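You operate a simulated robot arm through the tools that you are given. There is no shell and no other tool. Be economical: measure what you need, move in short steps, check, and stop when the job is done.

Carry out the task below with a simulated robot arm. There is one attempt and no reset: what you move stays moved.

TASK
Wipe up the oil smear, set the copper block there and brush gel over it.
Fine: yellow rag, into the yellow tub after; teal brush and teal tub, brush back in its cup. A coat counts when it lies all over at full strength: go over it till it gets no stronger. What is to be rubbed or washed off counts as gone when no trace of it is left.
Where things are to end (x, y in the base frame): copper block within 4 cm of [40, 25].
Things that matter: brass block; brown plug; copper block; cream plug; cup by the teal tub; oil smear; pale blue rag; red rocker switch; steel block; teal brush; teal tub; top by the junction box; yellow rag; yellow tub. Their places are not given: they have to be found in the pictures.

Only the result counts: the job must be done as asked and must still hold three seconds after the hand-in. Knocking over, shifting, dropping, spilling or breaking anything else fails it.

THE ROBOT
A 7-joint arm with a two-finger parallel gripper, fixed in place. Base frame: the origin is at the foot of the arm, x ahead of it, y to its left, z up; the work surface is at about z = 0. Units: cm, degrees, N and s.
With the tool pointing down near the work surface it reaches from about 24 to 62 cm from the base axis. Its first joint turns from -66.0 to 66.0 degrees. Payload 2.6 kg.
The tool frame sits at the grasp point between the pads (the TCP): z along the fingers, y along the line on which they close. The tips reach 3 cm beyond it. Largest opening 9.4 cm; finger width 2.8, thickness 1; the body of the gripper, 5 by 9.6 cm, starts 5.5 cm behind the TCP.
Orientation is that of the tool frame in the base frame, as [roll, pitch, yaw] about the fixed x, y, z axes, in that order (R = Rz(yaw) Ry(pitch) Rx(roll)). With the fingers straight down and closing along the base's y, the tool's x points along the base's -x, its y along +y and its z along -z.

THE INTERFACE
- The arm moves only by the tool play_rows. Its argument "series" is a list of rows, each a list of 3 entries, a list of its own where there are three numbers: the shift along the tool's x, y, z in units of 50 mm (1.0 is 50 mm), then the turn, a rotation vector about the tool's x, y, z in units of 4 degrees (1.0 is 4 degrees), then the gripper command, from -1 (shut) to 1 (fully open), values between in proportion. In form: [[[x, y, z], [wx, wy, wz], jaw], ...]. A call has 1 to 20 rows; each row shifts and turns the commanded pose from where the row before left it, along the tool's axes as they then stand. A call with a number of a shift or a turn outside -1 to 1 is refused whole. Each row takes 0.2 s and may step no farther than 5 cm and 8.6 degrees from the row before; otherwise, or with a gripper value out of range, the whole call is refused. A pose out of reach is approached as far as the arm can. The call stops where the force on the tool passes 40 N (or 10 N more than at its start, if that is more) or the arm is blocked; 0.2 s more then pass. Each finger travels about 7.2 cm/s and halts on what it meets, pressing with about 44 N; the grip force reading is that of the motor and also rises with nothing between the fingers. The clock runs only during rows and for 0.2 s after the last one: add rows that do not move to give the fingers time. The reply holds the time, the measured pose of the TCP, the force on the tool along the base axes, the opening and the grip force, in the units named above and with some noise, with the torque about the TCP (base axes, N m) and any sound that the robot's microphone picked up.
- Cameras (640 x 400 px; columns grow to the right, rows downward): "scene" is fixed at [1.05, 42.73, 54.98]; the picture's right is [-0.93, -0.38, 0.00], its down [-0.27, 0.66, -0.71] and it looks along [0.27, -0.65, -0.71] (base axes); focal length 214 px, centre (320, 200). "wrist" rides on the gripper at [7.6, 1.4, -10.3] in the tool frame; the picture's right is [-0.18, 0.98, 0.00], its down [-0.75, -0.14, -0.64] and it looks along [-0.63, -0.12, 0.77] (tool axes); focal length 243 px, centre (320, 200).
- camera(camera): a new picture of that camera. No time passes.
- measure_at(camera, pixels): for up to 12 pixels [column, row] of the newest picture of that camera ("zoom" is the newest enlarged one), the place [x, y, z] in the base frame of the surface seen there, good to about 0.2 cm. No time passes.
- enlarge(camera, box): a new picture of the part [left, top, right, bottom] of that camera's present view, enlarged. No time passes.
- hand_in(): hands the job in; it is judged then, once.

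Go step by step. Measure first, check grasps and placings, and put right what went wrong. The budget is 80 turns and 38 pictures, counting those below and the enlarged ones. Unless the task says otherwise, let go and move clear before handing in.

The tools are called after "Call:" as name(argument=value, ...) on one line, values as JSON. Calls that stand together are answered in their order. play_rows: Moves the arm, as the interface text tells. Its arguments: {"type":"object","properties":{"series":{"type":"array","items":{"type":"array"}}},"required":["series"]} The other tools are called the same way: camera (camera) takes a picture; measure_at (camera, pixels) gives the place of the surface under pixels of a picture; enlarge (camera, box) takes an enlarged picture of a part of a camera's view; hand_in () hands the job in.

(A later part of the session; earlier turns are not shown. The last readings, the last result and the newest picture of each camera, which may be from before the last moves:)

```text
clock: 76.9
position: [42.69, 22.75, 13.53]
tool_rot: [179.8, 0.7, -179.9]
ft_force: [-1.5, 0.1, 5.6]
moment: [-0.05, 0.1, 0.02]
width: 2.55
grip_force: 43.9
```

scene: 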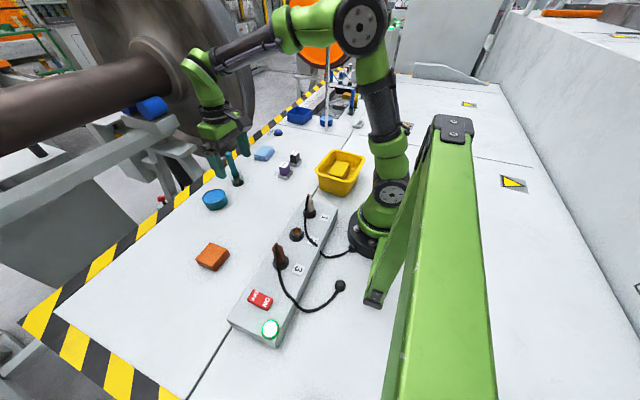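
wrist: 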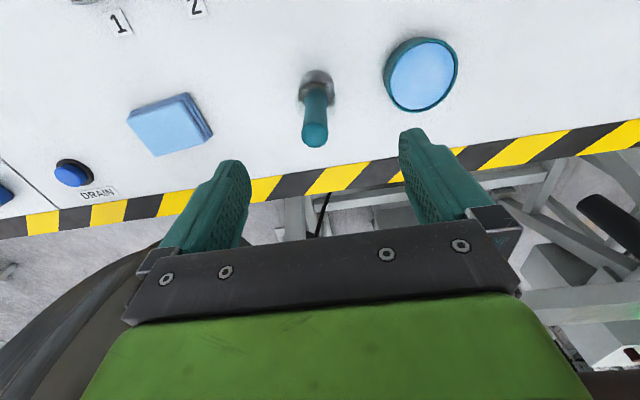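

Contact at 5.6 N. Brushing strokes along y, stepping in −x.

Call:
play_rows(series=[[[0, 0.32, 0], [0, 0, 0], -1], [[0, 0.32, 0], [0, 0, 0], -1], [[0, 0.32, 0], [0, 0, 0], -1], [[0.2, 0, 0], [0, 0, 0], -1], [[0, -0.32, 0], [0, 0, 0], -1], [[0, -0.32, 0], [0, 0, 0], -1], [[0, -0.32, 0], [0, 0, 0], -1], [[0.2, 0, 0], [0, 0, 0], -1], [[0, 0.32, 0], [0, 0, 0], -1], [[0, 0.32, 0], [0, 0, 0], -1], [[0, 0.32, 0], [0, 0, 0], -1], [[0.2, 0, 0], [0, 0, 0], -1], [[0, -0.32, 0], [0, 0, 0], -1], [[0, -0.32, 0], [0, 0, 0], -1], [[0, -0.32, 0], [0, 0, 0], -1], [[0.2, 0, 0], [0, 0, 0], -1], [[0, 0.32, 0], [0, 0, 0], -1], [[0, 0.32, 0], [0, 0, 0], -1], [[0, 0.32, 0], [0, 0, 0], -1], [[0, 0, 0], [0, 0, 0], -1]])

Call:
enlarge(camera="scene", box=[175, 215, 255, 285])

```text
clock: 81.1
position: [38.58, 27.72, 13.24]
tool_rot: [180.0, 0.6, -179.7]
ft_force: [0.7, 0.2, 0.1]
moment: [-0.04, 0.01, 0.01]
width: 0.0
grip_force: 33.0
```

```text
5.71 times, centred on (215, 250) of scene
```

zoom: 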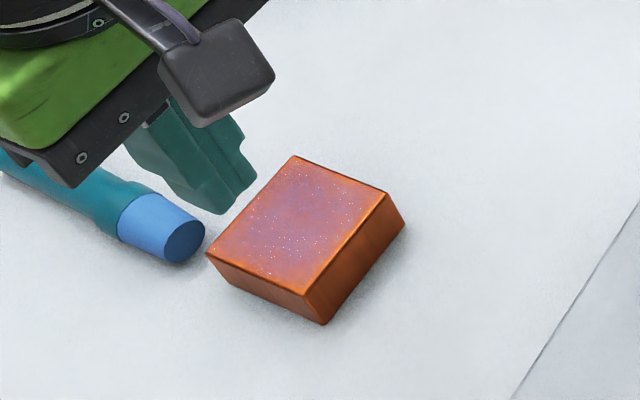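

The brush slipped out and lies beside the block (zoom 165,230); a coat has begun to form. I'll rise and see how the brush lies.

Call:
play_rows(series=[[[0, 0, -0.5], [0, 0, 0], -1], [[0, 0, -0.8], [0, 0, 0], -1], [[0.6, -0.6, -0.5], [0, 0, 0], -1], [[0.6, -0.6, 0], [0, 0, 0], 1], [[0, 0, 0], [0, 0, 0], 1], [[0, 0, 0], [0, 0, 0], 1]])

Call:
camera(camera="wrist")

Call:
enlarge(camera="scene", box=[140, 205, 260, 295])

```text
clock: 82.5
position: [32.47, 21.64, 22.35]
tool_rot: [179.9, 0.7, -179.9]
ft_force: [-0.1, -0.7, 0.5]
moment: [0.0, -0.01, -0.02]
width: 9.41
grip_force: 0.1
```

```text
10 pictures are left
```

wrist: 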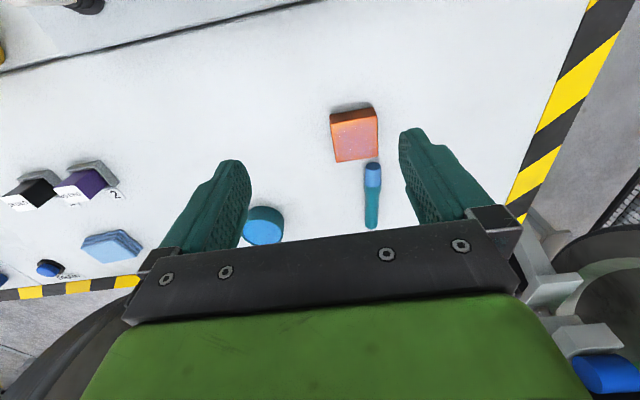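

```text
4.44 times, centred on (200, 250) of scene
```

zoom: 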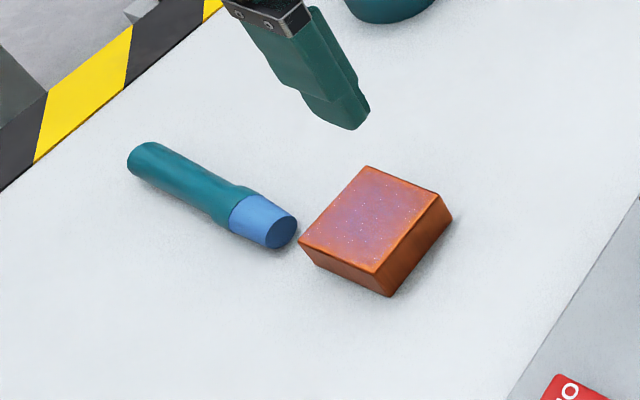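

The brush lies along x with bristles toward the block. Measuring brush and block before planning a regrasp.

Call:
measure_at(camera="zoom", pixels=[[148, 150], [140, 165], [195, 185], [240, 200], [265, 213], [285, 232], [365, 168], [437, 195], [376, 270], [302, 242]])

Call:
measure_at(camera="wrist", pixels=[[372, 165], [373, 182], [372, 205], [371, 226], [332, 115], [376, 108], [377, 155], [337, 161]])

```text
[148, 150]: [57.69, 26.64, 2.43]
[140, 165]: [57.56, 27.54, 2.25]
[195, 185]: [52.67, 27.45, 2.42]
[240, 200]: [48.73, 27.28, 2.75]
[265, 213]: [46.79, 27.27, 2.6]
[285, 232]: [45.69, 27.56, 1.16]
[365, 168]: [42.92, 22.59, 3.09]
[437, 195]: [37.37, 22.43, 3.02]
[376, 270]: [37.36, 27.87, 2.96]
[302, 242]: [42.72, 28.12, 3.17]
```

```text
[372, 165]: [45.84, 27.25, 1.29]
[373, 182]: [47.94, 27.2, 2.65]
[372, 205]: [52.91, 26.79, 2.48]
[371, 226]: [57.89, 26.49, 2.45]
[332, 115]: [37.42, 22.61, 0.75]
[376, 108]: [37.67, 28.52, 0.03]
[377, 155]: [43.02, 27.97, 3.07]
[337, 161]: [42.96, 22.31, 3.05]
```

Block hasn't moved (x 37.4–43, y 22.4–28). The brush spans x 45.6–59 at y≈27. I'll pick it up straight, then carry it to the clear area near (40, 4) for a tilted regrasp.

Call:
play_rows(series=[[[-0.634, 0.18, 0.345], [0, 0, 0], 1], [[-0.634, 0.18, 0.345], [0, 0, 0], 1], [[-0.634, 0.18, 0.345], [0, 0, 0], 1], [[-0.634, 0.18, 0.345], [0, 0, 0], 1], [[-0.634, 0.18, 0.345], [0, 0, 0], 1], [[-0.634, 0.18, 0.345], [0, 0, 0], 1], [[0, 0, 0], [0, 0, 0], 1], [[0, 0, 0.6], [0, 0, 0], 1], [[0, 0, 0.6], [0, 0, 0], 1], [[0, 0, 0.4], [0, 0, 0], 1], [[0, 0, 0], [0, 0, 0], 1]])

```text
clock: 84.9
position: [51.72, 27.1, 4.3]
tool_rot: [179.8, 0.7, -179.8]
ft_force: [0.2, 0.3, 0.7]
moment: [0.02, -0.02, 0.03]
width: 9.38
grip_force: 0.0
```

Lowering the last 0.8 cm and gripping.

Call:
play_rows(series=[[[0, 0, 0.16], [0, 0, 0], 1], [[0, 0, 0], [0, 0, 0], 0.2], [[0, 0, 0], [0, 0, 0], -0.4], [[0, 0, 0], [0, 0, 0], -1], [[0, 0, 0], [0, 0, 0], -1], [[0, 0, 0], [0, 0, 0], -1], [[0, 0, 0], [0, 0, 0], -1], [[0, 0, -0.4], [0, 0, 0], -1], [[0, 0, -0.8], [0, 0, 0], -1], [[0, 0, 0], [0, 0, 0], -1]])

```text
clock: 87.1
position: [51.51, 27.0, 9.67]
tool_rot: [179.9, 0.6, -179.8]
ft_force: [1.0, -0.3, -0.9]
moment: [-0.03, 0.0, -0.02]
width: 2.13
grip_force: 43.7
```

Held at 2.13 cm. Carrying to (40.5, 3) and laying it down.

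Call:
play_rows(series=[[[0.367, -0.8, -0.08], [0, 0, 0], -1], [[0.367, -0.8, 0], [0, 0, 0], -1], [[0.367, -0.8, 0], [0, 0, 0], -1], [[0.367, -0.8, 0], [0, 0, 0], -1], [[0.367, -0.8, 0], [0, 0, 0], -1], [[0.367, -0.8, 0], [0, 0, 0], -1], [[0, 0, 0], [0, 0, 0], -1], [[0, 0, 0.6], [0, 0, 0], -1], [[0, 0, 0.5], [0, 0, 0], -1], [[0, 0, 0.16], [0, 0, 0], -1], [[0, 0, 0], [0, 0, 0], -1]])

Call:
camera(camera="wrist")

```text
clock: 89.5
position: [40.59, 2.9, 3.46]
tool_rot: [179.8, 0.7, 179.9]
ft_force: [-9.6, -0.7, 28.7]
moment: [-0.05, 0.49, -0.02]
width: 2.15
grip_force: 44.1
```

```text
8 pictures are left
```

wrist: 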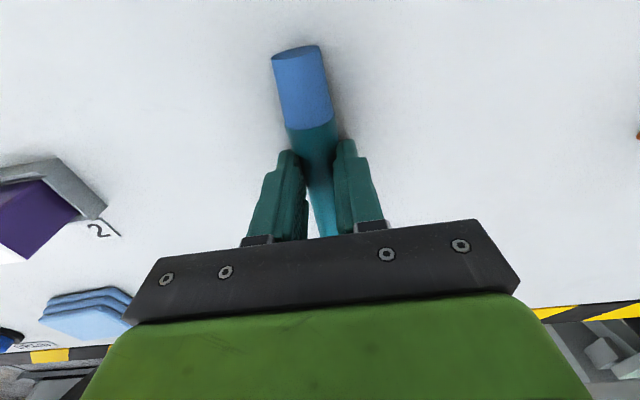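

The brush lies on the table (wrist 305,90). Releasing, rising and tilting the tool 44° back toward the base for the regrasp.

Call:
play_rows(series=[[[0, 0, -0.03], [0, 0, 0], -1], [[0, 0, 0], [0, 0, 0], -0.2], [[0, 0, 0], [0, 0, 0], 0.2], [[0, 0, 0], [0, 0, 0], 0.4], [[0, 0, -0.6], [0, 0, 0], 0.4], [[0, 0, -0.8], [0, 0, 0], 0.4], [[-0.4, 0, -0.6], [0, 0, 0], 0.4], [[-0.44, 0, 0], [0, 0, 0], 0.4], [[0, 0, 0], [0, 1, 0], 0.4], [[0, 0, 0], [0, 1, 0], 0.4], [[0, 0, 0], [0, 1, 0], 0.4], [[0, 0, 0], [0, 1, 0], 0.4], [[0, 0, 0], [0, 1, 0], 0.4], [[0, 0, 0], [0, 1, 0], 0.4], [[0, 0, 0], [0, 1, 0], 0.4], [[0, 0, 0], [0, 1, 0], 0.4], [[0, 0, 0], [0, 1, 0], 0.4], [[0, 0, 0], [0, 1, 0], 0.4], [[0, 0, 0], [0, 1, 0], 0.4], [[0, 0, 0], [0, 0, 0], 0.4]])

Call:
enlarge(camera="scene", box=[180, 100, 320, 230])

```text
clock: 93.7
position: [44.84, 2.98, 13.46]
tool_rot: [179.9, -43.3, -179.7]
ft_force: [-0.3, -0.1, 0.4]
moment: [-0.01, 0.02, 0.01]
width: 6.57
grip_force: 0.2
```

```text
3.08 times, centred on (250, 165) of scene
```

zoom: 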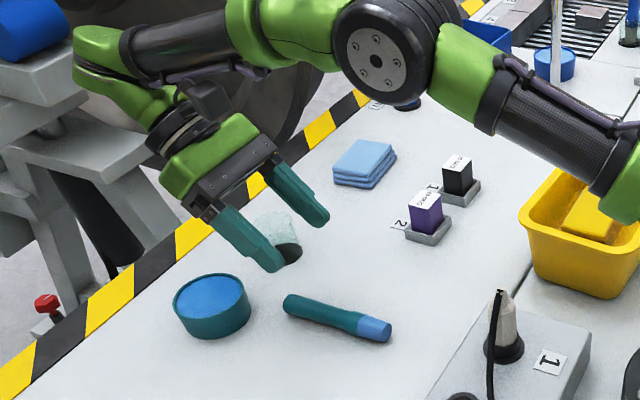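

Tilt of 43° is reached; the brush lies at zoom (335,315). Measuring it.

Call:
measure_at(camera="zoom", pixels=[[388, 332], [372, 322], [355, 318], [330, 310], [305, 303], [288, 300]])

```text
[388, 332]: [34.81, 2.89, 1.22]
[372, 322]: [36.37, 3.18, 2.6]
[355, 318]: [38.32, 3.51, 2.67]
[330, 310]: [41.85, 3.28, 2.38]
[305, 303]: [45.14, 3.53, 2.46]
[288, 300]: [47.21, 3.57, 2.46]
```

Descending straight along base −z at this tilt and gripping the handle at about x 42.6.

Call:
play_rows(series=[[[-0.412, 0.02, 0.437], [0, 0, 0], 0.4], [[-0.412, 0, 0.437], [0, 0, 0], 0.4], [[-0.412, 0, 0.437], [0, 0, 0], 0.4], [[-0.1, 0, 0.106], [0, 0, 0], 0.4], [[0, 0, 0], [0, 0, 0], 0.4], [[0, 0, 0], [0, 0, 0], -0.3], [[0, 0, 0], [0, 0, 0], -1], [[0, 0, 0], [0, 0, 0], -1], [[0, 0, 0], [0, 0, 0], -1], [[0, 0, 0], [0, 0, 0], -1]])

```text
clock: 95.9
position: [44.93, 3.16, 3.64]
tool_rot: [179.9, -43.4, -179.7]
ft_force: [0.6, -0.1, 0.4]
moment: [0.0, -0.01, -0.04]
width: 2.14
grip_force: 44.2
```

Gripped. Lifting, then rotating the tool forward so the bristles swing down.

Call:
play_rows(series=[[[0.412, 0, -0.437], [0, 0, 0], -1], [[0.412, 0, -0.437], [0, 0, 0], -1], [[0.412, 0, -0.437], [0, 0, 0], -1], [[0.412, 0, -0.437], [0, 0, 0], -1], [[0, 0, 0], [0, -1, 0], -1], [[0, 0, 0], [0, -1, 0], -1], [[0, 0, 0], [0, -1, 0], -1], [[0, 0, 0], [0, -1, 0], -1], [[0, 0, 0], [0, -1, 0], -1], [[0, 0, 0], [0, -1, 0], -1], [[0, 0, 0], [0, -1, 0], -1], [[0, 0, 0], [0, -1, 0], -1], [[0, 0, 0], [0, -1, 0], -1], [[0, 0, 0], [0, -1, 0], -1], [[0, 0, 0], [0, -1, 0], -1], [[0, 0, 0], [0, -1, 0], -1], [[0, 0, 0], [0, -1, 0], -1], [[0, 0, 0], [0, -1, 0], -1], [[0, 0, 0], [0, -1, 0], -1], [[0, 0, 0], [0, -1, 0], -1]])

Call:
play_rows(series=[[[0, 0, 0], [0, -1, 0], -1], [[0, 0, 0], [0, -1, 0], -1], [[0, 0, 0], [0, -1, 0], -1], [[0, 0, 0], [0, -1, 0], -1], [[0, 0, 0], [0, -1, 0], -1], [[0, 0, 0], [0, -1, 0], -1], [[0, 0, 0], [0, -0.5, 0], -1], [[0, 0, 0], [0, 0, 0], -1]])

Call:
enlarge(camera="scene", box=[180, 110, 340, 230])

```text
clock: 100.1
position: [44.91, 3.03, 15.86]
tool_rot: [179.8, 20.6, -179.9]
ft_force: [-0.7, 0.6, -0.2]
moment: [0.01, 0.01, 0.0]
width: 2.12
grip_force: 44.1
```

```text
clock: 101.9
position: [44.8, 3.08, 15.76]
tool_rot: [179.9, 46.6, 180.0]
ft_force: [0.4, -0.5, 0.1]
moment: [-0.01, 0.01, -0.03]
width: 2.12
grip_force: 44.1
```

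```text
3.33 times, centred on (260, 170) of scene
```

zoom: 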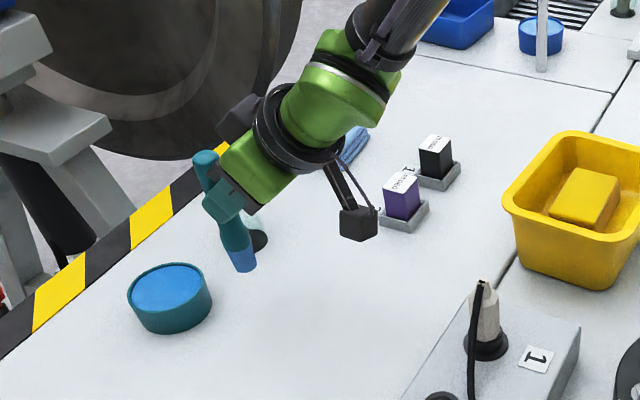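

The brush is upright again with bristles down (zoom 243,262). Measuring the tip.

Call:
measure_at(camera="zoom", pixels=[[244, 268], [241, 258], [236, 240], [231, 225], [208, 175], [205, 158]])

```text
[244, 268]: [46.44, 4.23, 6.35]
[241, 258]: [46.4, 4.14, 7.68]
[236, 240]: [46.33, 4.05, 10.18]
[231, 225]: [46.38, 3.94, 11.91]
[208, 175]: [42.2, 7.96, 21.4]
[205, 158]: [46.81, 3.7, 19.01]
```

Tip is at about TCP + (2.4, 0, −9.9), vertical. Re-dipping at the tub first: moving over (54.5, 7.2) and creeping down.

Call:
play_rows(series=[[[-0.33, 0.273, 0.349], [0, 0, 0], -1], [[-0.33, 0.273, 0.349], [0, 0, 0], -1], [[-0.33, 0.273, 0.349], [0, 0, 0], -1], [[0, 0, 0], [0, 0, 0], -1], [[0.16, 0, 0.151], [0, 0, 0], -1], [[0.102, 0, 0.096], [0, 0, 0], -1], [[0.029, 0, 0.027], [0, 0, 0], -1], [[0.022, 0, 0.021], [0, 0, 0], -1], [[0, 0, 0], [0, 0, 0], -1]])

```text
clock: 103.9
position: [51.97, 7.17, 13.67]
tool_rot: [179.6, 46.6, 180.0]
ft_force: [0.5, -0.3, -0.4]
moment: [0.04, 0.03, 0.02]
width: 2.11
grip_force: 44.3
```

Call:
play_rows(series=[[[0.022, 0, 0.021], [0, 0, 0], -1], [[0.022, 0, 0.021], [0, 0, 0], -1], [[0.015, 0, 0.014], [0, 0, 0], -1], [[0, 0, 0], [0, 0, 0], -1]])

```text
clock: 104.9
position: [52.24, 7.26, 13.35]
tool_rot: [179.7, 47.0, -180.0]
ft_force: [-3.2, -0.5, 22.1]
moment: [-0.1, -0.3, -0.01]
width: 2.11
grip_force: 43.7
```

Contact on gel at TCP 13.4. I'll ease, lift, and check the plug heights before moving to the block.

Call:
play_rows(series=[[[-0.015, 0, -0.014], [0, 0, 0], -1], [[0, 0.1, 0], [0, 0, 0], -1], [[0, -0.2, 0], [0, 0, 0], -1], [[0, 0.1, 0], [0, 0, 0], -1], [[-0.29, 0, -0.275], [0, 0, 0], -1], [[-0.29, 0, -0.275], [0, 0, 0], -1], [[0, 0, 0], [0, 0, 0], -1]])

Call:
camera(camera="scene")

Call:
measure_at(camera="scene", pixels=[[277, 247], [281, 262], [296, 235], [309, 199], [276, 245], [261, 300], [240, 320], [283, 230]])

```text
clock: 106.5
position: [51.87, 7.24, 17.3]
tool_rot: [179.8, 46.5, 179.9]
ft_force: [0.0, 0.4, 0.4]
moment: [-0.01, -0.01, -0.01]
width: 2.15
grip_force: 43.9
```

```text
5 pictures are left
```

scene: 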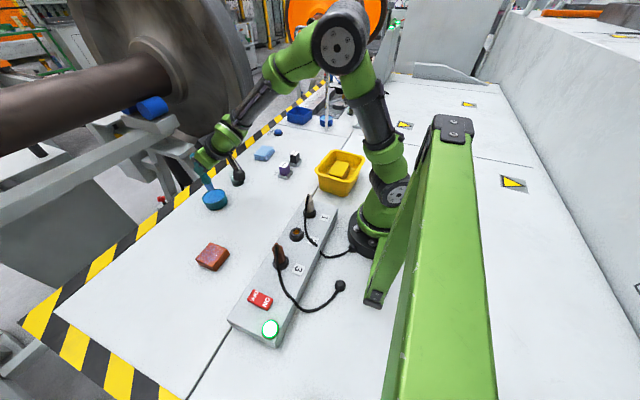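

```text
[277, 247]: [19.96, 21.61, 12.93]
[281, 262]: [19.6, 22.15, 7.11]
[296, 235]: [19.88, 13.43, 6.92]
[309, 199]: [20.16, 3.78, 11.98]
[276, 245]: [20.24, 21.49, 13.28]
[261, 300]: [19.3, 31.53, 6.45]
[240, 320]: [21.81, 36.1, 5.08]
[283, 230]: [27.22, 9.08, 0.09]
```

Brown plug top is 13.3 at (20, 21.6), close to where the wrist camera would come. I'll yaw the tool 32° so the camera stays clear, then reach the block.

Call:
play_rows(series=[[[0.346, 0.636, -0.366], [0, 0, 0], -1], [[0.346, 0.636, -0.366], [0, 0, 0], -1], [[0.346, 0.636, -0.366], [0, 0, 0], -1], [[0, 0, 0], [-0.727, 0, -0.687], -1], [[0, 0, 0], [-0.727, 0, -0.687], -1], [[0, 0, 0], [-0.727, 0, -0.687], -1], [[0, 0, 0], [-0.727, 0, -0.687], -1], [[0, 0, 0], [-0.727, 0, -0.687], -1], [[0, 0, 0], [-0.727, 0, -0.687], -1], [[0, 0, 0], [-0.727, 0, -0.687], -1], [[0, 0, 0], [-0.727, 0, -0.687], -1], [[0.064, 0.65, -0.068], [0, 0, 0], -1], [[0.064, 0.65, -0.068], [0, 0, 0], -1], [[0, 0, 0], [0, 0, 0], -1]])

Call:
enlarge(camera="scene", box=[170, 180, 330, 300])

```text
clock: 109.5
position: [40.73, 21.03, 17.38]
tool_rot: [179.8, 46.7, -147.8]
ft_force: [-0.3, -0.7, -0.4]
moment: [-0.01, 0.02, 0.0]
width: 2.12
grip_force: 44.1
out of reach, approached as far as the arm can: row 2
```

```text
3.33 times, centred on (250, 240) of scene
```

zoom: 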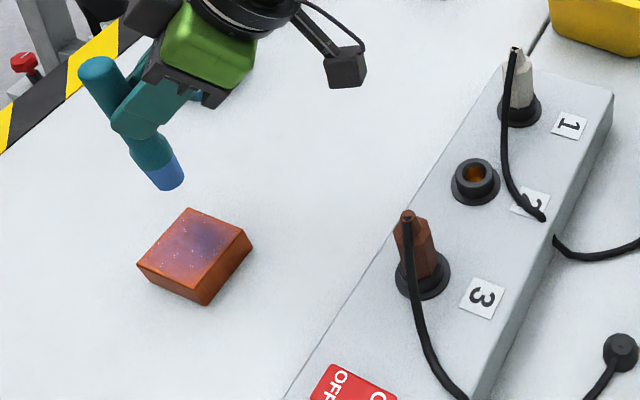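

Good clearance from the plug. Measuring the bristle tip and block corners.

Call:
measure_at(camera="zoom", pixels=[[171, 187], [165, 175], [188, 211], [248, 240], [206, 285], [140, 264]])

```text
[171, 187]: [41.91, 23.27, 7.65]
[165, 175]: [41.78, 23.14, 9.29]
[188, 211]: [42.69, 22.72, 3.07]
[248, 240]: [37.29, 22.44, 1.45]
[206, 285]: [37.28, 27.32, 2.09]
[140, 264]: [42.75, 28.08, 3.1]
```

Tip axis is about (42.8, 22.7). Shifting to (42.1, 23.2) and creeping down.

Call:
play_rows(series=[[[0.049, 0.15, -0.052], [0, 0, 0], -1], [[0.29, 0, 0.275], [0, 0, 0], -1], [[0.22, 0, 0.206], [0, 0, 0], -1], [[0.058, 0, 0.055], [0, 0, 0], -1], [[0.022, 0, 0.021], [0, 0, 0], -1], [[0, 0, 0], [0, 0, 0], -1]])

```text
clock: 110.9
position: [39.93, 21.66, 13.22]
tool_rot: [179.8, 46.6, -148.0]
ft_force: [-0.1, -0.6, -0.5]
moment: [-0.02, 0.04, 0.03]
width: 2.14
grip_force: 43.8
```

Call:
play_rows(series=[[[0.015, 0, 0.014], [0, 0, 0], -1], [[0.015, 0, 0.014], [0, 0, 0], -1], [[0, 0, 0], [0, 0, 0], -1]])

```text
clock: 111.7
position: [39.96, 21.64, 12.99]
tool_rot: [179.9, 46.8, -148.0]
ft_force: [-0.4, 2.3, 3.9]
moment: [0.22, -0.13, 0.02]
width: 2.15
grip_force: 44.6
```

Contact at 4 N. First two strokes, checking the grip.

Call:
play_rows(series=[[[-0.098, 0.229, 0.104], [0, 0, 0], -1], [[-0.098, 0.229, 0.104], [0, 0, 0], -1], [[-0.098, 0.229, 0.104], [0, 0, 0], -1], [[0.122, 0.111, -0.13], [0, 0, 0], -1], [[0.098, -0.229, -0.104], [0, 0, 0], -1], [[0.098, -0.229, -0.104], [0, 0, 0], -1], [[0.098, -0.229, -0.104], [0, 0, 0], -1], [[0, 0, 0], [0, 0, 0], -1]])

```text
clock: 113.5
position: [38.73, 21.61, 13.15]
tool_rot: [179.8, 46.7, -148.0]
ft_force: [1.0, 1.3, 5.7]
moment: [0.18, -0.36, 0.0]
width: 2.15
grip_force: 44.0
```

Grip holds (2.15 cm) with steady contact. Continuing the remaining lines.

Call:
play_rows(series=[[[0.122, 0.111, -0.13], [0, 0, 0], -1], [[-0.098, 0.229, 0.104], [0, 0, 0], -1], [[-0.098, 0.229, 0.104], [0, 0, 0], -1], [[-0.098, 0.229, 0.104], [0, 0, 0], -1], [[0.122, 0.111, -0.13], [0, 0, 0], -1], [[0.098, -0.229, -0.104], [0, 0, 0], -1], [[0.098, -0.229, -0.104], [0, 0, 0], -1], [[0.098, -0.229, -0.104], [0, 0, 0], -1], [[0.122, 0.111, -0.13], [0, 0, 0], -1], [[-0.098, 0.229, 0.104], [0, 0, 0], -1], [[-0.098, 0.229, 0.104], [0, 0, 0], -1], [[-0.098, 0.229, 0.104], [0, 0, 0], -1], [[0, 0, 0], [0, 0, 0], -1]])

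```text
clock: 116.3
position: [35.77, 25.7, 13.03]
tool_rot: [179.8, 46.7, -148.0]
ft_force: [-0.4, -1.9, 9.9]
moment: [-0.06, -0.15, -0.05]
width: 2.12
grip_force: 44.3
```

All five lines done, force 10 N. Going back over the whole surface in reverse for a second layer.

Call:
play_rows(series=[[[0.098, -0.229, -0.104], [0, 0, 0], -1], [[0.098, -0.229, -0.104], [0, 0, 0], -1], [[0.098, -0.229, -0.104], [0, 0, 0], -1], [[-0.122, -0.111, 0.13], [0, 0, 0], -1], [[-0.098, 0.229, 0.104], [0, 0, 0], -1], [[-0.098, 0.229, 0.104], [0, 0, 0], -1], [[-0.098, 0.229, 0.104], [0, 0, 0], -1], [[-0.122, -0.111, 0.13], [0, 0, 0], -1], [[0.098, -0.229, -0.104], [0, 0, 0], -1], [[0.098, -0.229, -0.104], [0, 0, 0], -1], [[0.098, -0.229, -0.104], [0, 0, 0], -1], [[-0.122, -0.111, 0.13], [0, 0, 0], -1], [[-0.098, 0.229, 0.104], [0, 0, 0], -1], [[-0.098, 0.229, 0.104], [0, 0, 0], -1], [[-0.098, 0.229, 0.104], [0, 0, 0], -1], [[-0.122, -0.111, 0.13], [0, 0, 0], -1], [[0.098, -0.229, -0.104], [0, 0, 0], -1], [[0.098, -0.229, -0.104], [0, 0, 0], -1], [[0.098, -0.229, -0.104], [0, 0, 0], -1], [[0, 0, 0], [0, 0, 0], -1]])

```text
clock: 120.5
position: [40.03, 21.59, 13.12]
tool_rot: [179.9, 46.9, -147.9]
ft_force: [1.4, 2.1, 7.6]
moment: [0.33, -0.39, -0.01]
width: 2.11
grip_force: 43.9
```

Still gripped at 2.11 cm. One more full raster, then lift and look.

Call:
play_rows(series=[[[-0.098, 0.229, 0.104], [0, 0, 0], -1], [[-0.098, 0.229, 0.104], [0, 0, 0], -1], [[-0.098, 0.229, 0.104], [0, 0, 0], -1], [[0.122, 0.111, -0.13], [0, 0, 0], -1], [[0.098, -0.229, -0.104], [0, 0, 0], -1], [[0.098, -0.229, -0.104], [0, 0, 0], -1], [[0.098, -0.229, -0.104], [0, 0, 0], -1], [[0.122, 0.111, -0.13], [0, 0, 0], -1], [[-0.098, 0.229, 0.104], [0, 0, 0], -1], [[-0.098, 0.229, 0.104], [0, 0, 0], -1], [[-0.098, 0.229, 0.104], [0, 0, 0], -1], [[0.122, 0.111, -0.13], [0, 0, 0], -1], [[0.098, -0.229, -0.104], [0, 0, 0], -1], [[0.098, -0.229, -0.104], [0, 0, 0], -1], [[0.098, -0.229, -0.104], [0, 0, 0], -1], [[0.122, 0.111, -0.13], [0, 0, 0], -1], [[-0.098, 0.229, 0.104], [0, 0, 0], -1], [[-0.098, 0.229, 0.104], [0, 0, 0], -1], [[-0.098, 0.229, 0.104], [0, 0, 0], -1], [[0, 0, 0], [0, 0, 0], -1]])

Call:
play_rows(series=[[[-0.22, 0, -0.206], [0, 0, 0], -1], [[-0.29, 0, -0.275], [0, 0, 0], -1], [[0.29, -0.678, -0.308], [0, 0, 0], -1], [[0.29, -0.678, -0.308], [0, 0, 0], -1], [[0, 0, 0], [0, 0, 0], -1]])

Call:
enlarge(camera="scene", box=[180, 190, 270, 290])

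```text
clock: 124.7
position: [35.61, 25.67, 13.05]
tool_rot: [179.8, 46.8, -148.0]
ft_force: [-0.9, -0.9, 3.9]
moment: [0.0, 0.0, 0.0]
width: 2.1
grip_force: 43.7
```

```text
clock: 125.9
position: [35.69, 17.67, 16.66]
tool_rot: [179.8, 46.7, -148.0]
ft_force: [0.4, 0.5, 0.2]
moment: [0.0, -0.02, 0.01]
width: 2.13
grip_force: 44.0
```

```text
4.00 times, centred on (225, 240) of scene
```

zoom: 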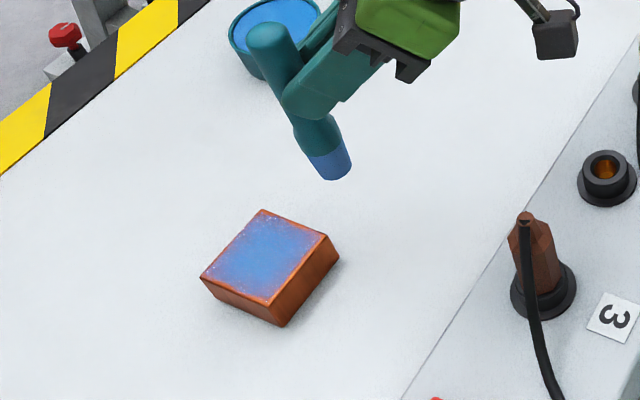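

The middle is full blue, but an unbrushed rim remains (low-x and high-y edges most). I'll go round the perimeter with the brush nearer the edges.

Call:
play_rows(series=[[[-0.403, 0.05, 0.427], [0, 0, 0], -1], [[-0.403, 0.05, 0.427], [0, 0, 0], -1], [[0, 0, 0], [0, 0, 0], -1], [[0.254, 0, 0.24], [0, 0, 0], -1], [[0.218, 0, 0.206], [0, 0, 0], -1], [[0.044, 0, 0.041], [0, 0, 0], -1], [[0.0145, 0, 0.0137], [0, 0, 0], -1], [[0, 0, 0], [0, 0, 0], -1]])

```text
clock: 127.7
position: [40.43, 21.33, 13.01]
tool_rot: [179.9, 46.9, -148.0]
ft_force: [-0.3, -0.9, 10.3]
moment: [0.02, -0.23, -0.04]
width: 2.12
grip_force: 44.2
```

In contact at 10 N at the corner. First loop round the edge.

Call:
play_rows(series=[[[-0.0917, 0.2137, 0.097], [0, 0, 0], -1], [[-0.0917, 0.2137, 0.097], [0, 0, 0], -1], [[-0.0917, 0.2137, 0.097], [0, 0, 0], -1], [[-0.0917, 0.2137, 0.097], [0, 0, 0], -1], [[0.1618, 0.1471, -0.1712], [0, 0, 0], -1], [[0.1618, 0.1471, -0.1712], [0, 0, 0], -1], [[0.1618, 0.1471, -0.1712], [0, 0, 0], -1], [[0.1618, 0.1471, -0.1712], [0, 0, 0], -1], [[0.0917, -0.2137, -0.097], [0, 0, 0], -1], [[0.0917, -0.2137, -0.097], [0, 0, 0], -1], [[0.0917, -0.2137, -0.097], [0, 0, 0], -1], [[0.0917, -0.2137, -0.097], [0, 0, 0], -1], [[-0.1618, -0.1471, 0.1712], [0, 0, 0], -1], [[-0.1618, -0.1471, 0.1712], [0, 0, 0], -1], [[-0.1618, -0.1471, 0.1712], [0, 0, 0], -1], [[-0.1618, -0.1471, 0.1712], [0, 0, 0], -1], [[0, 0, 0], [0, 0, 0], -1]])

```text
clock: 131.3
position: [40.44, 21.34, 12.99]
tool_rot: [179.8, 46.7, -148.0]
ft_force: [-3.3, -0.5, 12.6]
moment: [0.2, -0.02, 0.09]
width: 2.13
grip_force: 44.1
```

Steady. Two more loops, pausing at the corners.

Call:
play_rows(series=[[[-0.0917, 0.2137, 0.097], [0, 0, 0], -1], [[-0.0917, 0.2137, 0.097], [0, 0, 0], -1], [[-0.0917, 0.2137, 0.097], [0, 0, 0], -1], [[-0.0917, 0.2137, 0.097], [0, 0, 0], -1], [[0, 0, 0], [0, 0, 0], -1], [[0.1618, 0.1471, -0.1712], [0, 0, 0], -1], [[0.1618, 0.1471, -0.1712], [0, 0, 0], -1], [[0.1618, 0.1471, -0.1712], [0, 0, 0], -1], [[0.1618, 0.1471, -0.1712], [0, 0, 0], -1], [[0, 0, 0], [0, 0, 0], -1], [[0.0917, -0.2137, -0.097], [0, 0, 0], -1], [[0.0917, -0.2137, -0.097], [0, 0, 0], -1], [[0.0917, -0.2137, -0.097], [0, 0, 0], -1], [[0.0917, -0.2137, -0.097], [0, 0, 0], -1], [[0, 0, 0], [0, 0, 0], -1], [[-0.1618, -0.1471, 0.1712], [0, 0, 0], -1], [[-0.1618, -0.1471, 0.1712], [0, 0, 0], -1], [[-0.1618, -0.1471, 0.1712], [0, 0, 0], -1], [[-0.1618, -0.1471, 0.1712], [0, 0, 0], -1], [[0, 0, 0], [0, 0, 0], -1]])

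Call:
play_rows(series=[[[-0.0917, 0.2137, 0.097], [0, 0, 0], -1], [[-0.0917, 0.2137, 0.097], [0, 0, 0], -1], [[-0.0917, 0.2137, 0.097], [0, 0, 0], -1], [[-0.0917, 0.2137, 0.097], [0, 0, 0], -1], [[0, 0, 0], [0, 0, 0], -1], [[0.1618, 0.1471, -0.1712], [0, 0, 0], -1], [[0.1618, 0.1471, -0.1712], [0, 0, 0], -1], [[0.1618, 0.1471, -0.1712], [0, 0, 0], -1], [[0.1618, 0.1471, -0.1712], [0, 0, 0], -1], [[0, 0, 0], [0, 0, 0], -1], [[0.0917, -0.2137, -0.097], [0, 0, 0], -1], [[0.0917, -0.2137, -0.097], [0, 0, 0], -1], [[0.0917, -0.2137, -0.097], [0, 0, 0], -1], [[0.0917, -0.2137, -0.097], [0, 0, 0], -1], [[0, 0, 0], [0, 0, 0], -1], [[-0.1618, -0.1471, 0.1712], [0, 0, 0], -1], [[-0.1618, -0.1471, 0.1712], [0, 0, 0], -1], [[-0.1618, -0.1471, 0.1712], [0, 0, 0], -1], [[-0.1618, -0.1471, 0.1712], [0, 0, 0], -1], [[0, 0, 0], [0, 0, 0], -1]])

Call:
play_rows(series=[[[-0.22, 0, -0.206], [0, 0, 0], -1], [[-0.29, 0, -0.275], [0, 0, 0], -1], [[0.29, -0.678, -0.308], [0, 0, 0], -1], [[0, 0, 0], [0, 0, 0], -1]])

Call:
enlarge(camera="scene", box=[190, 215, 250, 275])

```text
clock: 135.5
position: [40.38, 21.24, 12.89]
tool_rot: [179.7, 46.8, -147.9]
ft_force: [-3.7, -0.3, 19.2]
moment: [0.31, -0.1, 0.06]
width: 2.15
grip_force: 44.0
```

```text
clock: 139.7
position: [40.41, 21.17, 12.86]
tool_rot: [179.7, 46.7, -148.0]
ft_force: [-2.5, 0.1, 16.8]
moment: [0.4, -0.11, 0.07]
width: 2.14
grip_force: 44.5
```

```text
clock: 140.7
position: [40.3, 17.16, 16.6]
tool_rot: [179.8, 46.5, -147.9]
ft_force: [-0.1, 0.4, 0.0]
moment: [-0.02, -0.01, -0.03]
width: 2.14
grip_force: 44.0
```

```text
6.67 times, centred on (220, 245) of scene
```

zoom: 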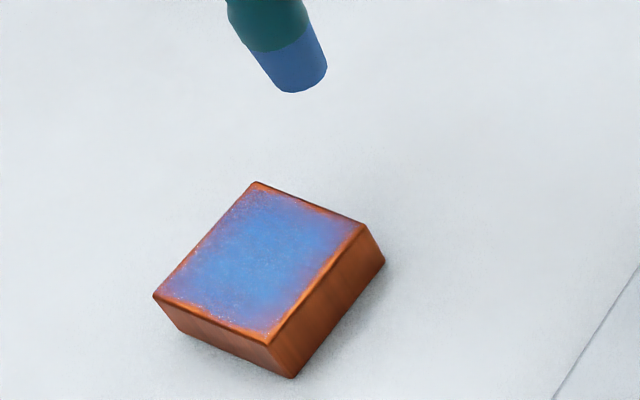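

Coat is strong in the middle but still weaker along the edges (zoom 300,200 and 350,235). I'll measure brush offset precisely, then re-dip and do more edge passes.

Call:
measure_at(camera="zoom", pixels=[[298, 86], [275, 80], [318, 72], [290, 65], [255, 184], [362, 226], [270, 342], [157, 296], [285, 200], [330, 270], [215, 318], [205, 240]])

```text
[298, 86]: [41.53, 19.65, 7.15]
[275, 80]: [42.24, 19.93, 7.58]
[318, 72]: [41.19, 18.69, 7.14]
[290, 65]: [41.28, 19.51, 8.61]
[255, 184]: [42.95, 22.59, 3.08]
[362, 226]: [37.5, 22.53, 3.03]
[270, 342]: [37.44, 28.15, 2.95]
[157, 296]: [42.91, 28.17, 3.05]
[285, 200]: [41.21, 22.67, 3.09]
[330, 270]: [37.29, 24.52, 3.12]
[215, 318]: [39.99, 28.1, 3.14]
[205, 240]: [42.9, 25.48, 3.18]
```

Tip axis is about TCP + (1.8, 1.9), which explains the weaker low-y and high-x edges. Re-dipping at the tub now.

Call:
play_rows(series=[[[-0.117, -0.663, 0.124], [0, 0, 0], -1], [[-0.117, -0.663, 0.124], [0, 0, 0], -1], [[-0.117, -0.663, 0.124], [0, 0, 0], -1], [[-0.117, -0.663, 0.124], [0, 0, 0], -1], [[-0.117, -0.663, 0.124], [0, 0, 0], -1], [[0, 0, 0], [0, 0, 0], -1], [[0.29, 0, 0.275], [0, 0, 0], -1], [[0.145, 0, 0.137], [0, 0, 0], -1], [[0, 0, 0], [0, 0, 0], -1]])

```text
clock: 142.7
position: [52.99, 5.54, 13.48]
tool_rot: [179.9, 46.8, -147.9]
ft_force: [-0.2, 0.4, 5.3]
moment: [0.09, -0.11, 0.01]
width: 2.14
grip_force: 44.0
```

Touching the gel at 5 N. Loading, lifting and returning to the block's high-x, low-y corner.

Call:
play_rows(series=[[[0, 0.08, 0], [0, 0, 0], -1], [[0, -0.16, 0], [0, 0, 0], -1], [[0, 0.08, 0], [0, 0, 0], -1], [[-0.29, 0, -0.275], [0, 0, 0], -1], [[-0.218, 0, -0.206], [0, 0, 0], -1], [[0.063, 0.767, -0.067], [0, 0, 0], -1], [[0.063, 0.767, -0.067], [0, 0, 0], -1], [[0.063, 0.767, -0.067], [0, 0, 0], -1], [[0.063, 0.767, -0.067], [0, 0, 0], -1], [[0.063, 0.767, -0.067], [0, 0, 0], -1], [[0, 0, 0], [0, 0, 0], -1], [[0.29, 0, 0.275], [0, 0, 0], -1], [[0.24, 0, 0.227], [0, 0, 0], -1], [[0, 0, 0], [0, 0, 0], -1]])

```text
clock: 145.7
position: [40.57, 20.41, 13.41]
tool_rot: [179.8, 46.6, -148.0]
ft_force: [-0.6, 0.2, -0.2]
moment: [0.0, 0.01, 0.0]
width: 2.12
grip_force: 44.5
```

Lowering to contact and looping round the adjusted perimeter.

Call:
play_rows(series=[[[-0.035, -0.032, 0.037], [0, 0, 0], -1], [[0.044, 0, 0.041], [0, 0, 0], -1], [[0.015, 0, 0.014], [0, 0, 0], -1], [[-0.102, 0.2374, 0.1078], [0, 0, 0], -1], [[-0.102, 0.2374, 0.1078], [0, 0, 0], -1], [[-0.102, 0.2374, 0.1078], [0, 0, 0], -1], [[-0.102, 0.2374, 0.1078], [0, 0, 0], -1], [[0.1632, 0.1484, -0.1728], [0, 0, 0], -1], [[0.1632, 0.1484, -0.1728], [0, 0, 0], -1], [[0.1632, 0.1484, -0.1728], [0, 0, 0], -1], [[0.1632, 0.1484, -0.1728], [0, 0, 0], -1], [[0.102, -0.2374, -0.1078], [0, 0, 0], -1], [[0.102, -0.2374, -0.1078], [0, 0, 0], -1], [[0.102, -0.2374, -0.1078], [0, 0, 0], -1], [[0.102, -0.2374, -0.1078], [0, 0, 0], -1], [[-0.1632, -0.1484, 0.1728], [0, 0, 0], -1], [[-0.1632, -0.1484, 0.1728], [0, 0, 0], -1], [[-0.1632, -0.1484, 0.1728], [0, 0, 0], -1], [[-0.1632, -0.1484, 0.1728], [0, 0, 0], -1], [[0, 0, 0], [0, 0, 0], -1]])

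```text
clock: 149.9
position: [41.16, 20.57, 12.93]
tool_rot: [179.8, 46.8, -147.8]
ft_force: [-2.9, -1.0, 9.7]
moment: [0.23, 0.05, 0.09]
width: 2.13
grip_force: 44.1
```

Contact good (10 N). Same loop again, then a slightly inset loop.

Call:
play_rows(series=[[[-0.102, 0.2374, 0.1078], [0, 0, 0], -1], [[-0.102, 0.2374, 0.1078], [0, 0, 0], -1], [[-0.102, 0.2374, 0.1078], [0, 0, 0], -1], [[-0.102, 0.2374, 0.1078], [0, 0, 0], -1], [[0, 0, 0], [0, 0, 0], -1], [[0.1632, 0.1484, -0.1728], [0, 0, 0], -1], [[0.1632, 0.1484, -0.1728], [0, 0, 0], -1], [[0.1632, 0.1484, -0.1728], [0, 0, 0], -1], [[0.1632, 0.1484, -0.1728], [0, 0, 0], -1], [[0, 0, 0], [0, 0, 0], -1], [[0.102, -0.2374, -0.1078], [0, 0, 0], -1], [[0.102, -0.2374, -0.1078], [0, 0, 0], -1], [[0.102, -0.2374, -0.1078], [0, 0, 0], -1], [[0.102, -0.2374, -0.1078], [0, 0, 0], -1], [[0, 0, 0], [0, 0, 0], -1], [[-0.1632, -0.1484, 0.1728], [0, 0, 0], -1], [[-0.1632, -0.1484, 0.1728], [0, 0, 0], -1], [[-0.1632, -0.1484, 0.1728], [0, 0, 0], -1], [[-0.1632, -0.1484, 0.1728], [0, 0, 0], -1], [[0, 0, 0], [0, 0, 0], -1]])

Call:
play_rows(series=[[[0.022, 0.138, -0.023], [0, 0, 0], -1], [[-0.0837, 0.195, 0.0886], [0, 0, 0], -1], [[-0.0837, 0.195, 0.0886], [0, 0, 0], -1], [[-0.0837, 0.195, 0.0886], [0, 0, 0], -1], [[-0.0837, 0.195, 0.0886], [0, 0, 0], -1], [[0.1341, 0.1219, -0.1419], [0, 0, 0], -1], [[0.1341, 0.1219, -0.1419], [0, 0, 0], -1], [[0.1341, 0.1219, -0.1419], [0, 0, 0], -1], [[0.1341, 0.1219, -0.1419], [0, 0, 0], -1], [[0.0837, -0.195, -0.0886], [0, 0, 0], -1], [[0.0837, -0.195, -0.0886], [0, 0, 0], -1], [[0.0837, -0.195, -0.0886], [0, 0, 0], -1], [[0.0837, -0.195, -0.0886], [0, 0, 0], -1], [[-0.1341, -0.1219, 0.1419], [0, 0, 0], -1], [[-0.1341, -0.1219, 0.1419], [0, 0, 0], -1], [[-0.1341, -0.1219, 0.1419], [0, 0, 0], -1], [[-0.1341, -0.1219, 0.1419], [0, 0, 0], -1], [[0, 0, 0], [0, 0, 0], -1]])

```text
clock: 154.1
position: [40.86, 20.48, 13.03]
tool_rot: [179.5, 46.7, -148.0]
ft_force: [-3.2, -0.6, 11.0]
moment: [0.18, 0.09, 0.08]
width: 2.16
grip_force: 44.0
```

```text
clock: 157.9
position: [40.53, 20.94, 12.96]
tool_rot: [179.8, 46.8, -147.9]
ft_force: [-1.4, -0.9, 6.2]
moment: [0.08, -0.02, 0.09]
width: 2.15
grip_force: 43.8
```

One more outer loop for certainty, then lift and look.

Call:
play_rows(series=[[[-0.022, -0.138, 0.023], [0, 0, 0], -1], [[-0.102, 0.2374, 0.1078], [0, 0, 0], -1], [[-0.102, 0.2374, 0.1078], [0, 0, 0], -1], [[-0.102, 0.2374, 0.1078], [0, 0, 0], -1], [[-0.102, 0.2374, 0.1078], [0, 0, 0], -1], [[0.1632, 0.1484, -0.1728], [0, 0, 0], -1], [[0.1632, 0.1484, -0.1728], [0, 0, 0], -1], [[0.1632, 0.1484, -0.1728], [0, 0, 0], -1], [[0.1632, 0.1484, -0.1728], [0, 0, 0], -1], [[0.102, -0.2374, -0.1078], [0, 0, 0], -1], [[0.102, -0.2374, -0.1078], [0, 0, 0], -1], [[0.102, -0.2374, -0.1078], [0, 0, 0], -1], [[0.102, -0.2374, -0.1078], [0, 0, 0], -1], [[-0.1632, -0.1484, 0.1728], [0, 0, 0], -1], [[-0.1632, -0.1484, 0.1728], [0, 0, 0], -1], [[-0.1632, -0.1484, 0.1728], [0, 0, 0], -1], [[-0.1632, -0.1484, 0.1728], [0, 0, 0], -1], [[-0.22, 0, -0.206], [0, 0, 0], -1], [[-0.29, 0, -0.275], [0, 0, 0], -1], [[0, 0, 0], [0, 0, 0], -1]])

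Call:
play_rows(series=[[[0.29, -0.678, -0.308], [0, 0, 0], -1], [[0, 0, 0], [0, 0, 0], -1]])

Call:
enlarge(camera="scene", box=[190, 200, 260, 275])

```text
clock: 162.1
position: [40.91, 20.54, 16.52]
tool_rot: [179.9, 46.5, -148.0]
ft_force: [-0.2, 0.6, -0.6]
moment: [-0.01, 0.03, 0.02]
width: 2.13
grip_force: 44.1
```

```text
clock: 162.7
position: [40.98, 16.53, 16.4]
tool_rot: [179.8, 46.6, -147.9]
ft_force: [0.5, 0.4, -0.6]
moment: [-0.02, -0.01, 0.0]
width: 2.13
grip_force: 44.4
```

```text
5.33 times, centred on (225, 238) of scene
```

zoom: 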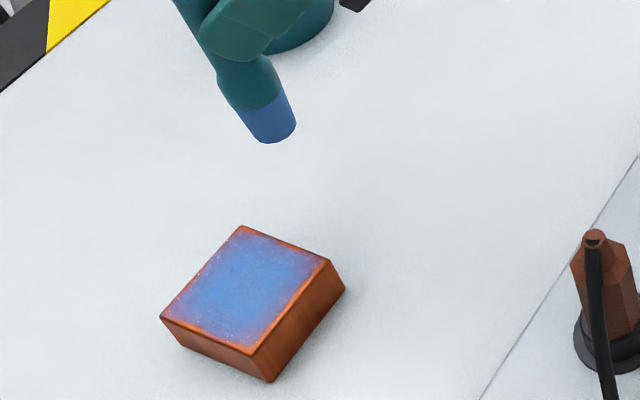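

Nearly uniform now; the low-y / low-x corner (300–325,260) looks slightly thinner. A further pass along those two edges and back.

Call:
play_rows(series=[[[-0.29, 0.678, 0.308], [0, 0, 0], -1], [[0.29, 0, 0.275], [0, 0, 0], -1], [[0.22, 0, 0.206], [0, 0, 0], -1], [[0.1632, 0.1484, -0.1728], [0, 0, 0], -1], [[0.1632, 0.1484, -0.1728], [0, 0, 0], -1], [[0.1632, 0.1484, -0.1728], [0, 0, 0], -1], [[0.1632, 0.1484, -0.1728], [0, 0, 0], -1], [[-0.102, 0.2374, 0.1078], [0, 0, 0], -1], [[-0.102, 0.2374, 0.1078], [0, 0, 0], -1], [[-0.102, 0.2374, 0.1078], [0, 0, 0], -1], [[-0.102, 0.2374, 0.1078], [0, 0, 0], -1], [[0.102, -0.2374, -0.1078], [0, 0, 0], -1], [[0.102, -0.2374, -0.1078], [0, 0, 0], -1], [[0.102, -0.2374, -0.1078], [0, 0, 0], -1], [[0.102, -0.2374, -0.1078], [0, 0, 0], -1], [[-0.1632, -0.1484, 0.1728], [0, 0, 0], -1], [[-0.1632, -0.1484, 0.1728], [0, 0, 0], -1], [[-0.1632, -0.1484, 0.1728], [0, 0, 0], -1], [[-0.1632, -0.1484, 0.1728], [0, 0, 0], -1], [[0, 0, 0], [0, 0, 0], -1]])

Call:
play_rows(series=[[[0.1632, 0.1484, -0.1728], [0, 0, 0], -1], [[0.1632, 0.1484, -0.1728], [0, 0, 0], -1], [[0.1632, 0.1484, -0.1728], [0, 0, 0], -1], [[0.1632, 0.1484, -0.1728], [0, 0, 0], -1], [[-0.102, 0.2374, 0.1078], [0, 0, 0], -1], [[-0.102, 0.2374, 0.1078], [0, 0, 0], -1], [[-0.102, 0.2374, 0.1078], [0, 0, 0], -1], [[-0.102, 0.2374, 0.1078], [0, 0, 0], -1], [[-0.1632, -0.1484, 0.1728], [0, 0, 0], -1], [[-0.1632, -0.1484, 0.1728], [0, 0, 0], -1], [[-0.1632, -0.1484, 0.1728], [0, 0, 0], -1], [[-0.1632, -0.1484, 0.1728], [0, 0, 0], -1], [[0.102, -0.2374, -0.1078], [0, 0, 0], -1], [[0.102, -0.2374, -0.1078], [0, 0, 0], -1], [[0.102, -0.2374, -0.1078], [0, 0, 0], -1], [[0.102, -0.2374, -0.1078], [0, 0, 0], -1], [[-0.22, 0, -0.206], [0, 0, 0], -1], [[-0.29, 0, -0.275], [0, 0, 0], -1], [[0.29, -0.678, -0.308], [0, 0, 0], -1], [[0, 0, 0], [0, 0, 0], -1]])

```text
clock: 166.9
position: [40.98, 20.31, 13.02]
tool_rot: [179.7, 46.6, -148.0]
ft_force: [-1.0, -0.7, -1.1]
moment: [-0.02, 0.02, -0.05]
width: 2.13
grip_force: 44.4
```

```text
clock: 171.1
position: [40.81, 16.48, 16.51]
tool_rot: [179.7, 46.7, -147.9]
ft_force: [0.5, -0.1, -0.1]
moment: [0.03, -0.01, -0.01]
width: 2.12
grip_force: 43.6
```

The end reading showed nearly no contact, so that pass was light. Repeating slightly lower.

Call:
play_rows(series=[[[-0.29, 0.678, 0.308], [0, 0, 0], -1], [[0.29, 0, 0.275], [0, 0, 0], -1], [[0.243, 0, 0.228], [0, 0, 0], -1], [[0, 0, 0], [0, 0, 0], -1], [[0.1632, 0.1484, -0.1728], [0, 0, 0], -1], [[0.1632, 0.1484, -0.1728], [0, 0, 0], -1], [[0.1632, 0.1484, -0.1728], [0, 0, 0], -1], [[0.1632, 0.1484, -0.1728], [0, 0, 0], -1], [[-0.102, 0.2374, 0.1078], [0, 0, 0], -1], [[-0.102, 0.2374, 0.1078], [0, 0, 0], -1], [[-0.102, 0.2374, 0.1078], [0, 0, 0], -1], [[-0.102, 0.2374, 0.1078], [0, 0, 0], -1], [[0, 0, 0], [0, 0, 0], -1]])

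Call:
play_rows(series=[[[0.102, -0.2374, -0.1078], [0, 0, 0], -1], [[0.102, -0.2374, -0.1078], [0, 0, 0], -1], [[0.102, -0.2374, -0.1078], [0, 0, 0], -1], [[0.102, -0.2374, -0.1078], [0, 0, 0], -1], [[-0.1632, -0.1484, 0.1728], [0, 0, 0], -1], [[-0.1632, -0.1484, 0.1728], [0, 0, 0], -1], [[-0.1632, -0.1484, 0.1728], [0, 0, 0], -1], [[-0.1632, -0.1484, 0.1728], [0, 0, 0], -1], [[-0.102, 0.2374, 0.1078], [0, 0, 0], -1], [[-0.102, 0.2374, 0.1078], [0, 0, 0], -1], [[-0.102, 0.2374, 0.1078], [0, 0, 0], -1], [[-0.102, 0.2374, 0.1078], [0, 0, 0], -1], [[0.1632, 0.1484, -0.1728], [0, 0, 0], -1], [[0.1632, 0.1484, -0.1728], [0, 0, 0], -1], [[0.1632, 0.1484, -0.1728], [0, 0, 0], -1], [[0.1632, 0.1484, -0.1728], [0, 0, 0], -1], [[0, 0, 0], [0, 0, 0], -1]])

```text
clock: 173.9
position: [35.52, 26.2, 12.97]
tool_rot: [179.9, 47.0, -147.9]
ft_force: [-0.5, -4.2, 22.8]
moment: [-0.04, -0.64, -0.13]
width: 2.12
grip_force: 43.7
```

```text
clock: 177.5
position: [35.29, 26.21, 12.79]
tool_rot: [179.8, 46.9, -147.9]
ft_force: [3.4, 0.8, 11.6]
moment: [0.24, -0.71, -0.02]
width: 2.12
grip_force: 44.1
```

Firm contact throughout. A final raster over the whole face from this corner, then lift.

Call:
play_rows(series=[[[0.1238, -0.2883, -0.1309], [0, 0, 0], -1], [[0.1238, -0.2883, -0.1309], [0, 0, 0], -1], [[0.1238, -0.2883, -0.1309], [0, 0, 0], -1], [[-0.1516, -0.1378, 0.1604], [0, 0, 0], -1], [[-0.1238, 0.2883, 0.1309], [0, 0, 0], -1], [[-0.1238, 0.2883, 0.1309], [0, 0, 0], -1], [[-0.1238, 0.2883, 0.1309], [0, 0, 0], -1], [[-0.1516, -0.1378, 0.1604], [0, 0, 0], -1], [[0.1238, -0.2883, -0.1309], [0, 0, 0], -1], [[0.1238, -0.2883, -0.1309], [0, 0, 0], -1], [[0.1238, -0.2883, -0.1309], [0, 0, 0], -1], [[-0.1516, -0.1378, 0.1604], [0, 0, 0], -1], [[-0.1238, 0.2883, 0.1309], [0, 0, 0], -1], [[-0.1238, 0.2883, 0.1309], [0, 0, 0], -1], [[-0.1238, 0.2883, 0.1309], [0, 0, 0], -1], [[-0.1516, -0.1378, 0.1604], [0, 0, 0], -1], [[0.1238, -0.2883, -0.1309], [0, 0, 0], -1], [[0.1238, -0.2883, -0.1309], [0, 0, 0], -1], [[0.1238, -0.2883, -0.1309], [0, 0, 0], -1], [[0, 0, 0], [0, 0, 0], -1]])

Call:
play_rows(series=[[[-0.22, 0, -0.206], [0, 0, 0], -1], [[-0.36, 0, -0.344], [0, 0, 0], -1], [[-0.36, 0, -0.344], [0, 0, 0], -1], [[0, 0, 0], [0, 0, 0], -1]])

```text
clock: 181.7
position: [40.5, 21.05, 12.75]
tool_rot: [179.6, 46.6, -147.9]
ft_force: [0.8, 1.7, 7.6]
moment: [0.28, -0.28, 0.03]
width: 2.12
grip_force: 43.5
```

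```text
clock: 182.7
position: [40.54, 20.78, 19.26]
tool_rot: [179.8, 46.7, -147.9]
ft_force: [0.3, 0.5, -1.6]
moment: [0.02, -0.05, 0.0]
width: 2.16
grip_force: 43.8
```

Coat finished. Now carrying the brush to hover above its cup at (54.05, −4.4).

Call:
play_rows(series=[[[0.087, -0.834, -0.092], [0, 0, 0], -1], [[0.087, -0.834, -0.092], [0, 0, 0], -1], [[0.087, -0.834, -0.092], [0, 0, 0], -1], [[0.087, -0.834, -0.092], [0, 0, 0], -1], [[0.087, -0.834, -0.092], [0, 0, 0], -1], [[0.087, -0.834, -0.092], [0, 0, 0], -1], [[0.087, -0.834, -0.092], [0, 0, 0], -1], [[0, 0, 0], [0, 0, 0], -1], [[0.16, 0, 0.151], [0, 0, 0], -1], [[0, 0, 0], [0, 0, 0], -1], [[0, 0, 0], [0, 0, 0], -1]])

```text
clock: 185.1
position: [52.34, -5.8, 17.99]
tool_rot: [179.8, 46.7, -147.9]
ft_force: [0.1, 0.1, 0.0]
moment: [-0.01, 0.01, 0.02]
width: 2.11
grip_force: 44.2
```

Using the last picture on brush and cup for alignment.

Call:
enlarge(camera="scene", box=[200, 130, 275, 195])

```text
6.15 times, centred on (238, 162) of scene
```

zoom: 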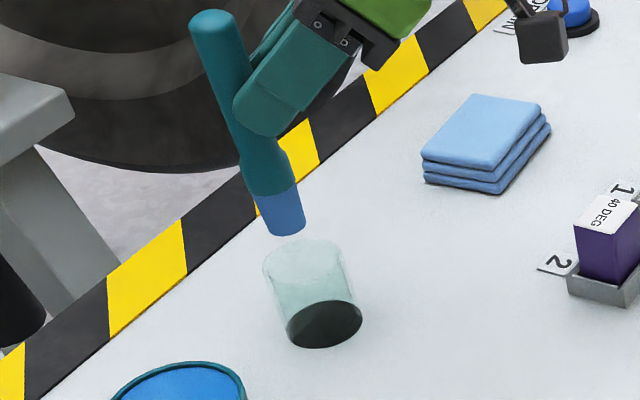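

Brush seems a little short of the cup in −y. Measuring bristle and cup points to refine.

Call:
measure_at(camera="zoom", pixels=[[272, 230], [302, 214], [290, 230], [258, 208], [297, 190], [270, 170], [215, 40], [228, 90], [310, 242], [285, 335], [361, 315], [324, 348]])

```text
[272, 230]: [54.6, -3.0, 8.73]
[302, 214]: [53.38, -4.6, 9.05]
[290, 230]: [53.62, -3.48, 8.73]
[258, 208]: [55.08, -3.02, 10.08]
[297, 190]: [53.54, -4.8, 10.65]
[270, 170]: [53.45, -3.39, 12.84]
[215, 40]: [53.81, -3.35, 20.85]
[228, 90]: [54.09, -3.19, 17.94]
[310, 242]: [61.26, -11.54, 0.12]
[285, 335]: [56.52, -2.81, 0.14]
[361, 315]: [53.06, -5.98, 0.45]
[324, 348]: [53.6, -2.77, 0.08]
```

By projection the brush axis is about (54.7, −4.1) and the cup centre about (54.85, −4.5). Shifting (+0.1, −0.5) and entering the rim slowly.

Call:
play_rows(series=[[[0.024, -0.096, -0.0265], [0, 0, 0], -1], [[0, 0, 0], [0, 0, 0], -1], [[0.145, 0, 0.137], [0, 0, 0], -1], [[0.145, 0, 0.137], [0, 0, 0], -1], [[0.145, 0, 0.137], [0, 0, 0], -1], [[0.073, 0, 0.069], [0, 0, 0], -1], [[0.073, 0, 0.069], [0, 0, 0], -1], [[0, 0, 0], [0, 0, 0], -1]])

```text
clock: 186.9
position: [52.56, -6.53, 14.06]
tool_rot: [179.8, 46.7, -148.0]
ft_force: [0.7, 0.1, -0.6]
moment: [0.02, 0.02, 0.0]
width: 2.14
grip_force: 43.8
5 turns are left
```

Bristles are below the rim with no side force. Lowering to near the cup floor.

Call:
play_rows(series=[[[0.145, 0, 0.137], [0, 0, 0], -1], [[0.145, 0, 0.137], [0, 0, 0], -1], [[0.073, 0, 0.069], [0, 0, 0], -1], [[0.058, 0, 0.055], [0, 0, 0], -1], [[0.029, 0, 0.027], [0, 0, 0], -1], [[0.015, 0, 0.014], [0, 0, 0], -1], [[0, 0, 0], [0, 0, 0], -1]])

```text
clock: 188.5
position: [52.57, -6.51, 10.83]
tool_rot: [179.8, 46.7, -148.0]
ft_force: [0.1, 0.7, -0.3]
moment: [0.01, 0.0, 0.02]
width: 2.15
grip_force: 44.3
4 turns are left
```

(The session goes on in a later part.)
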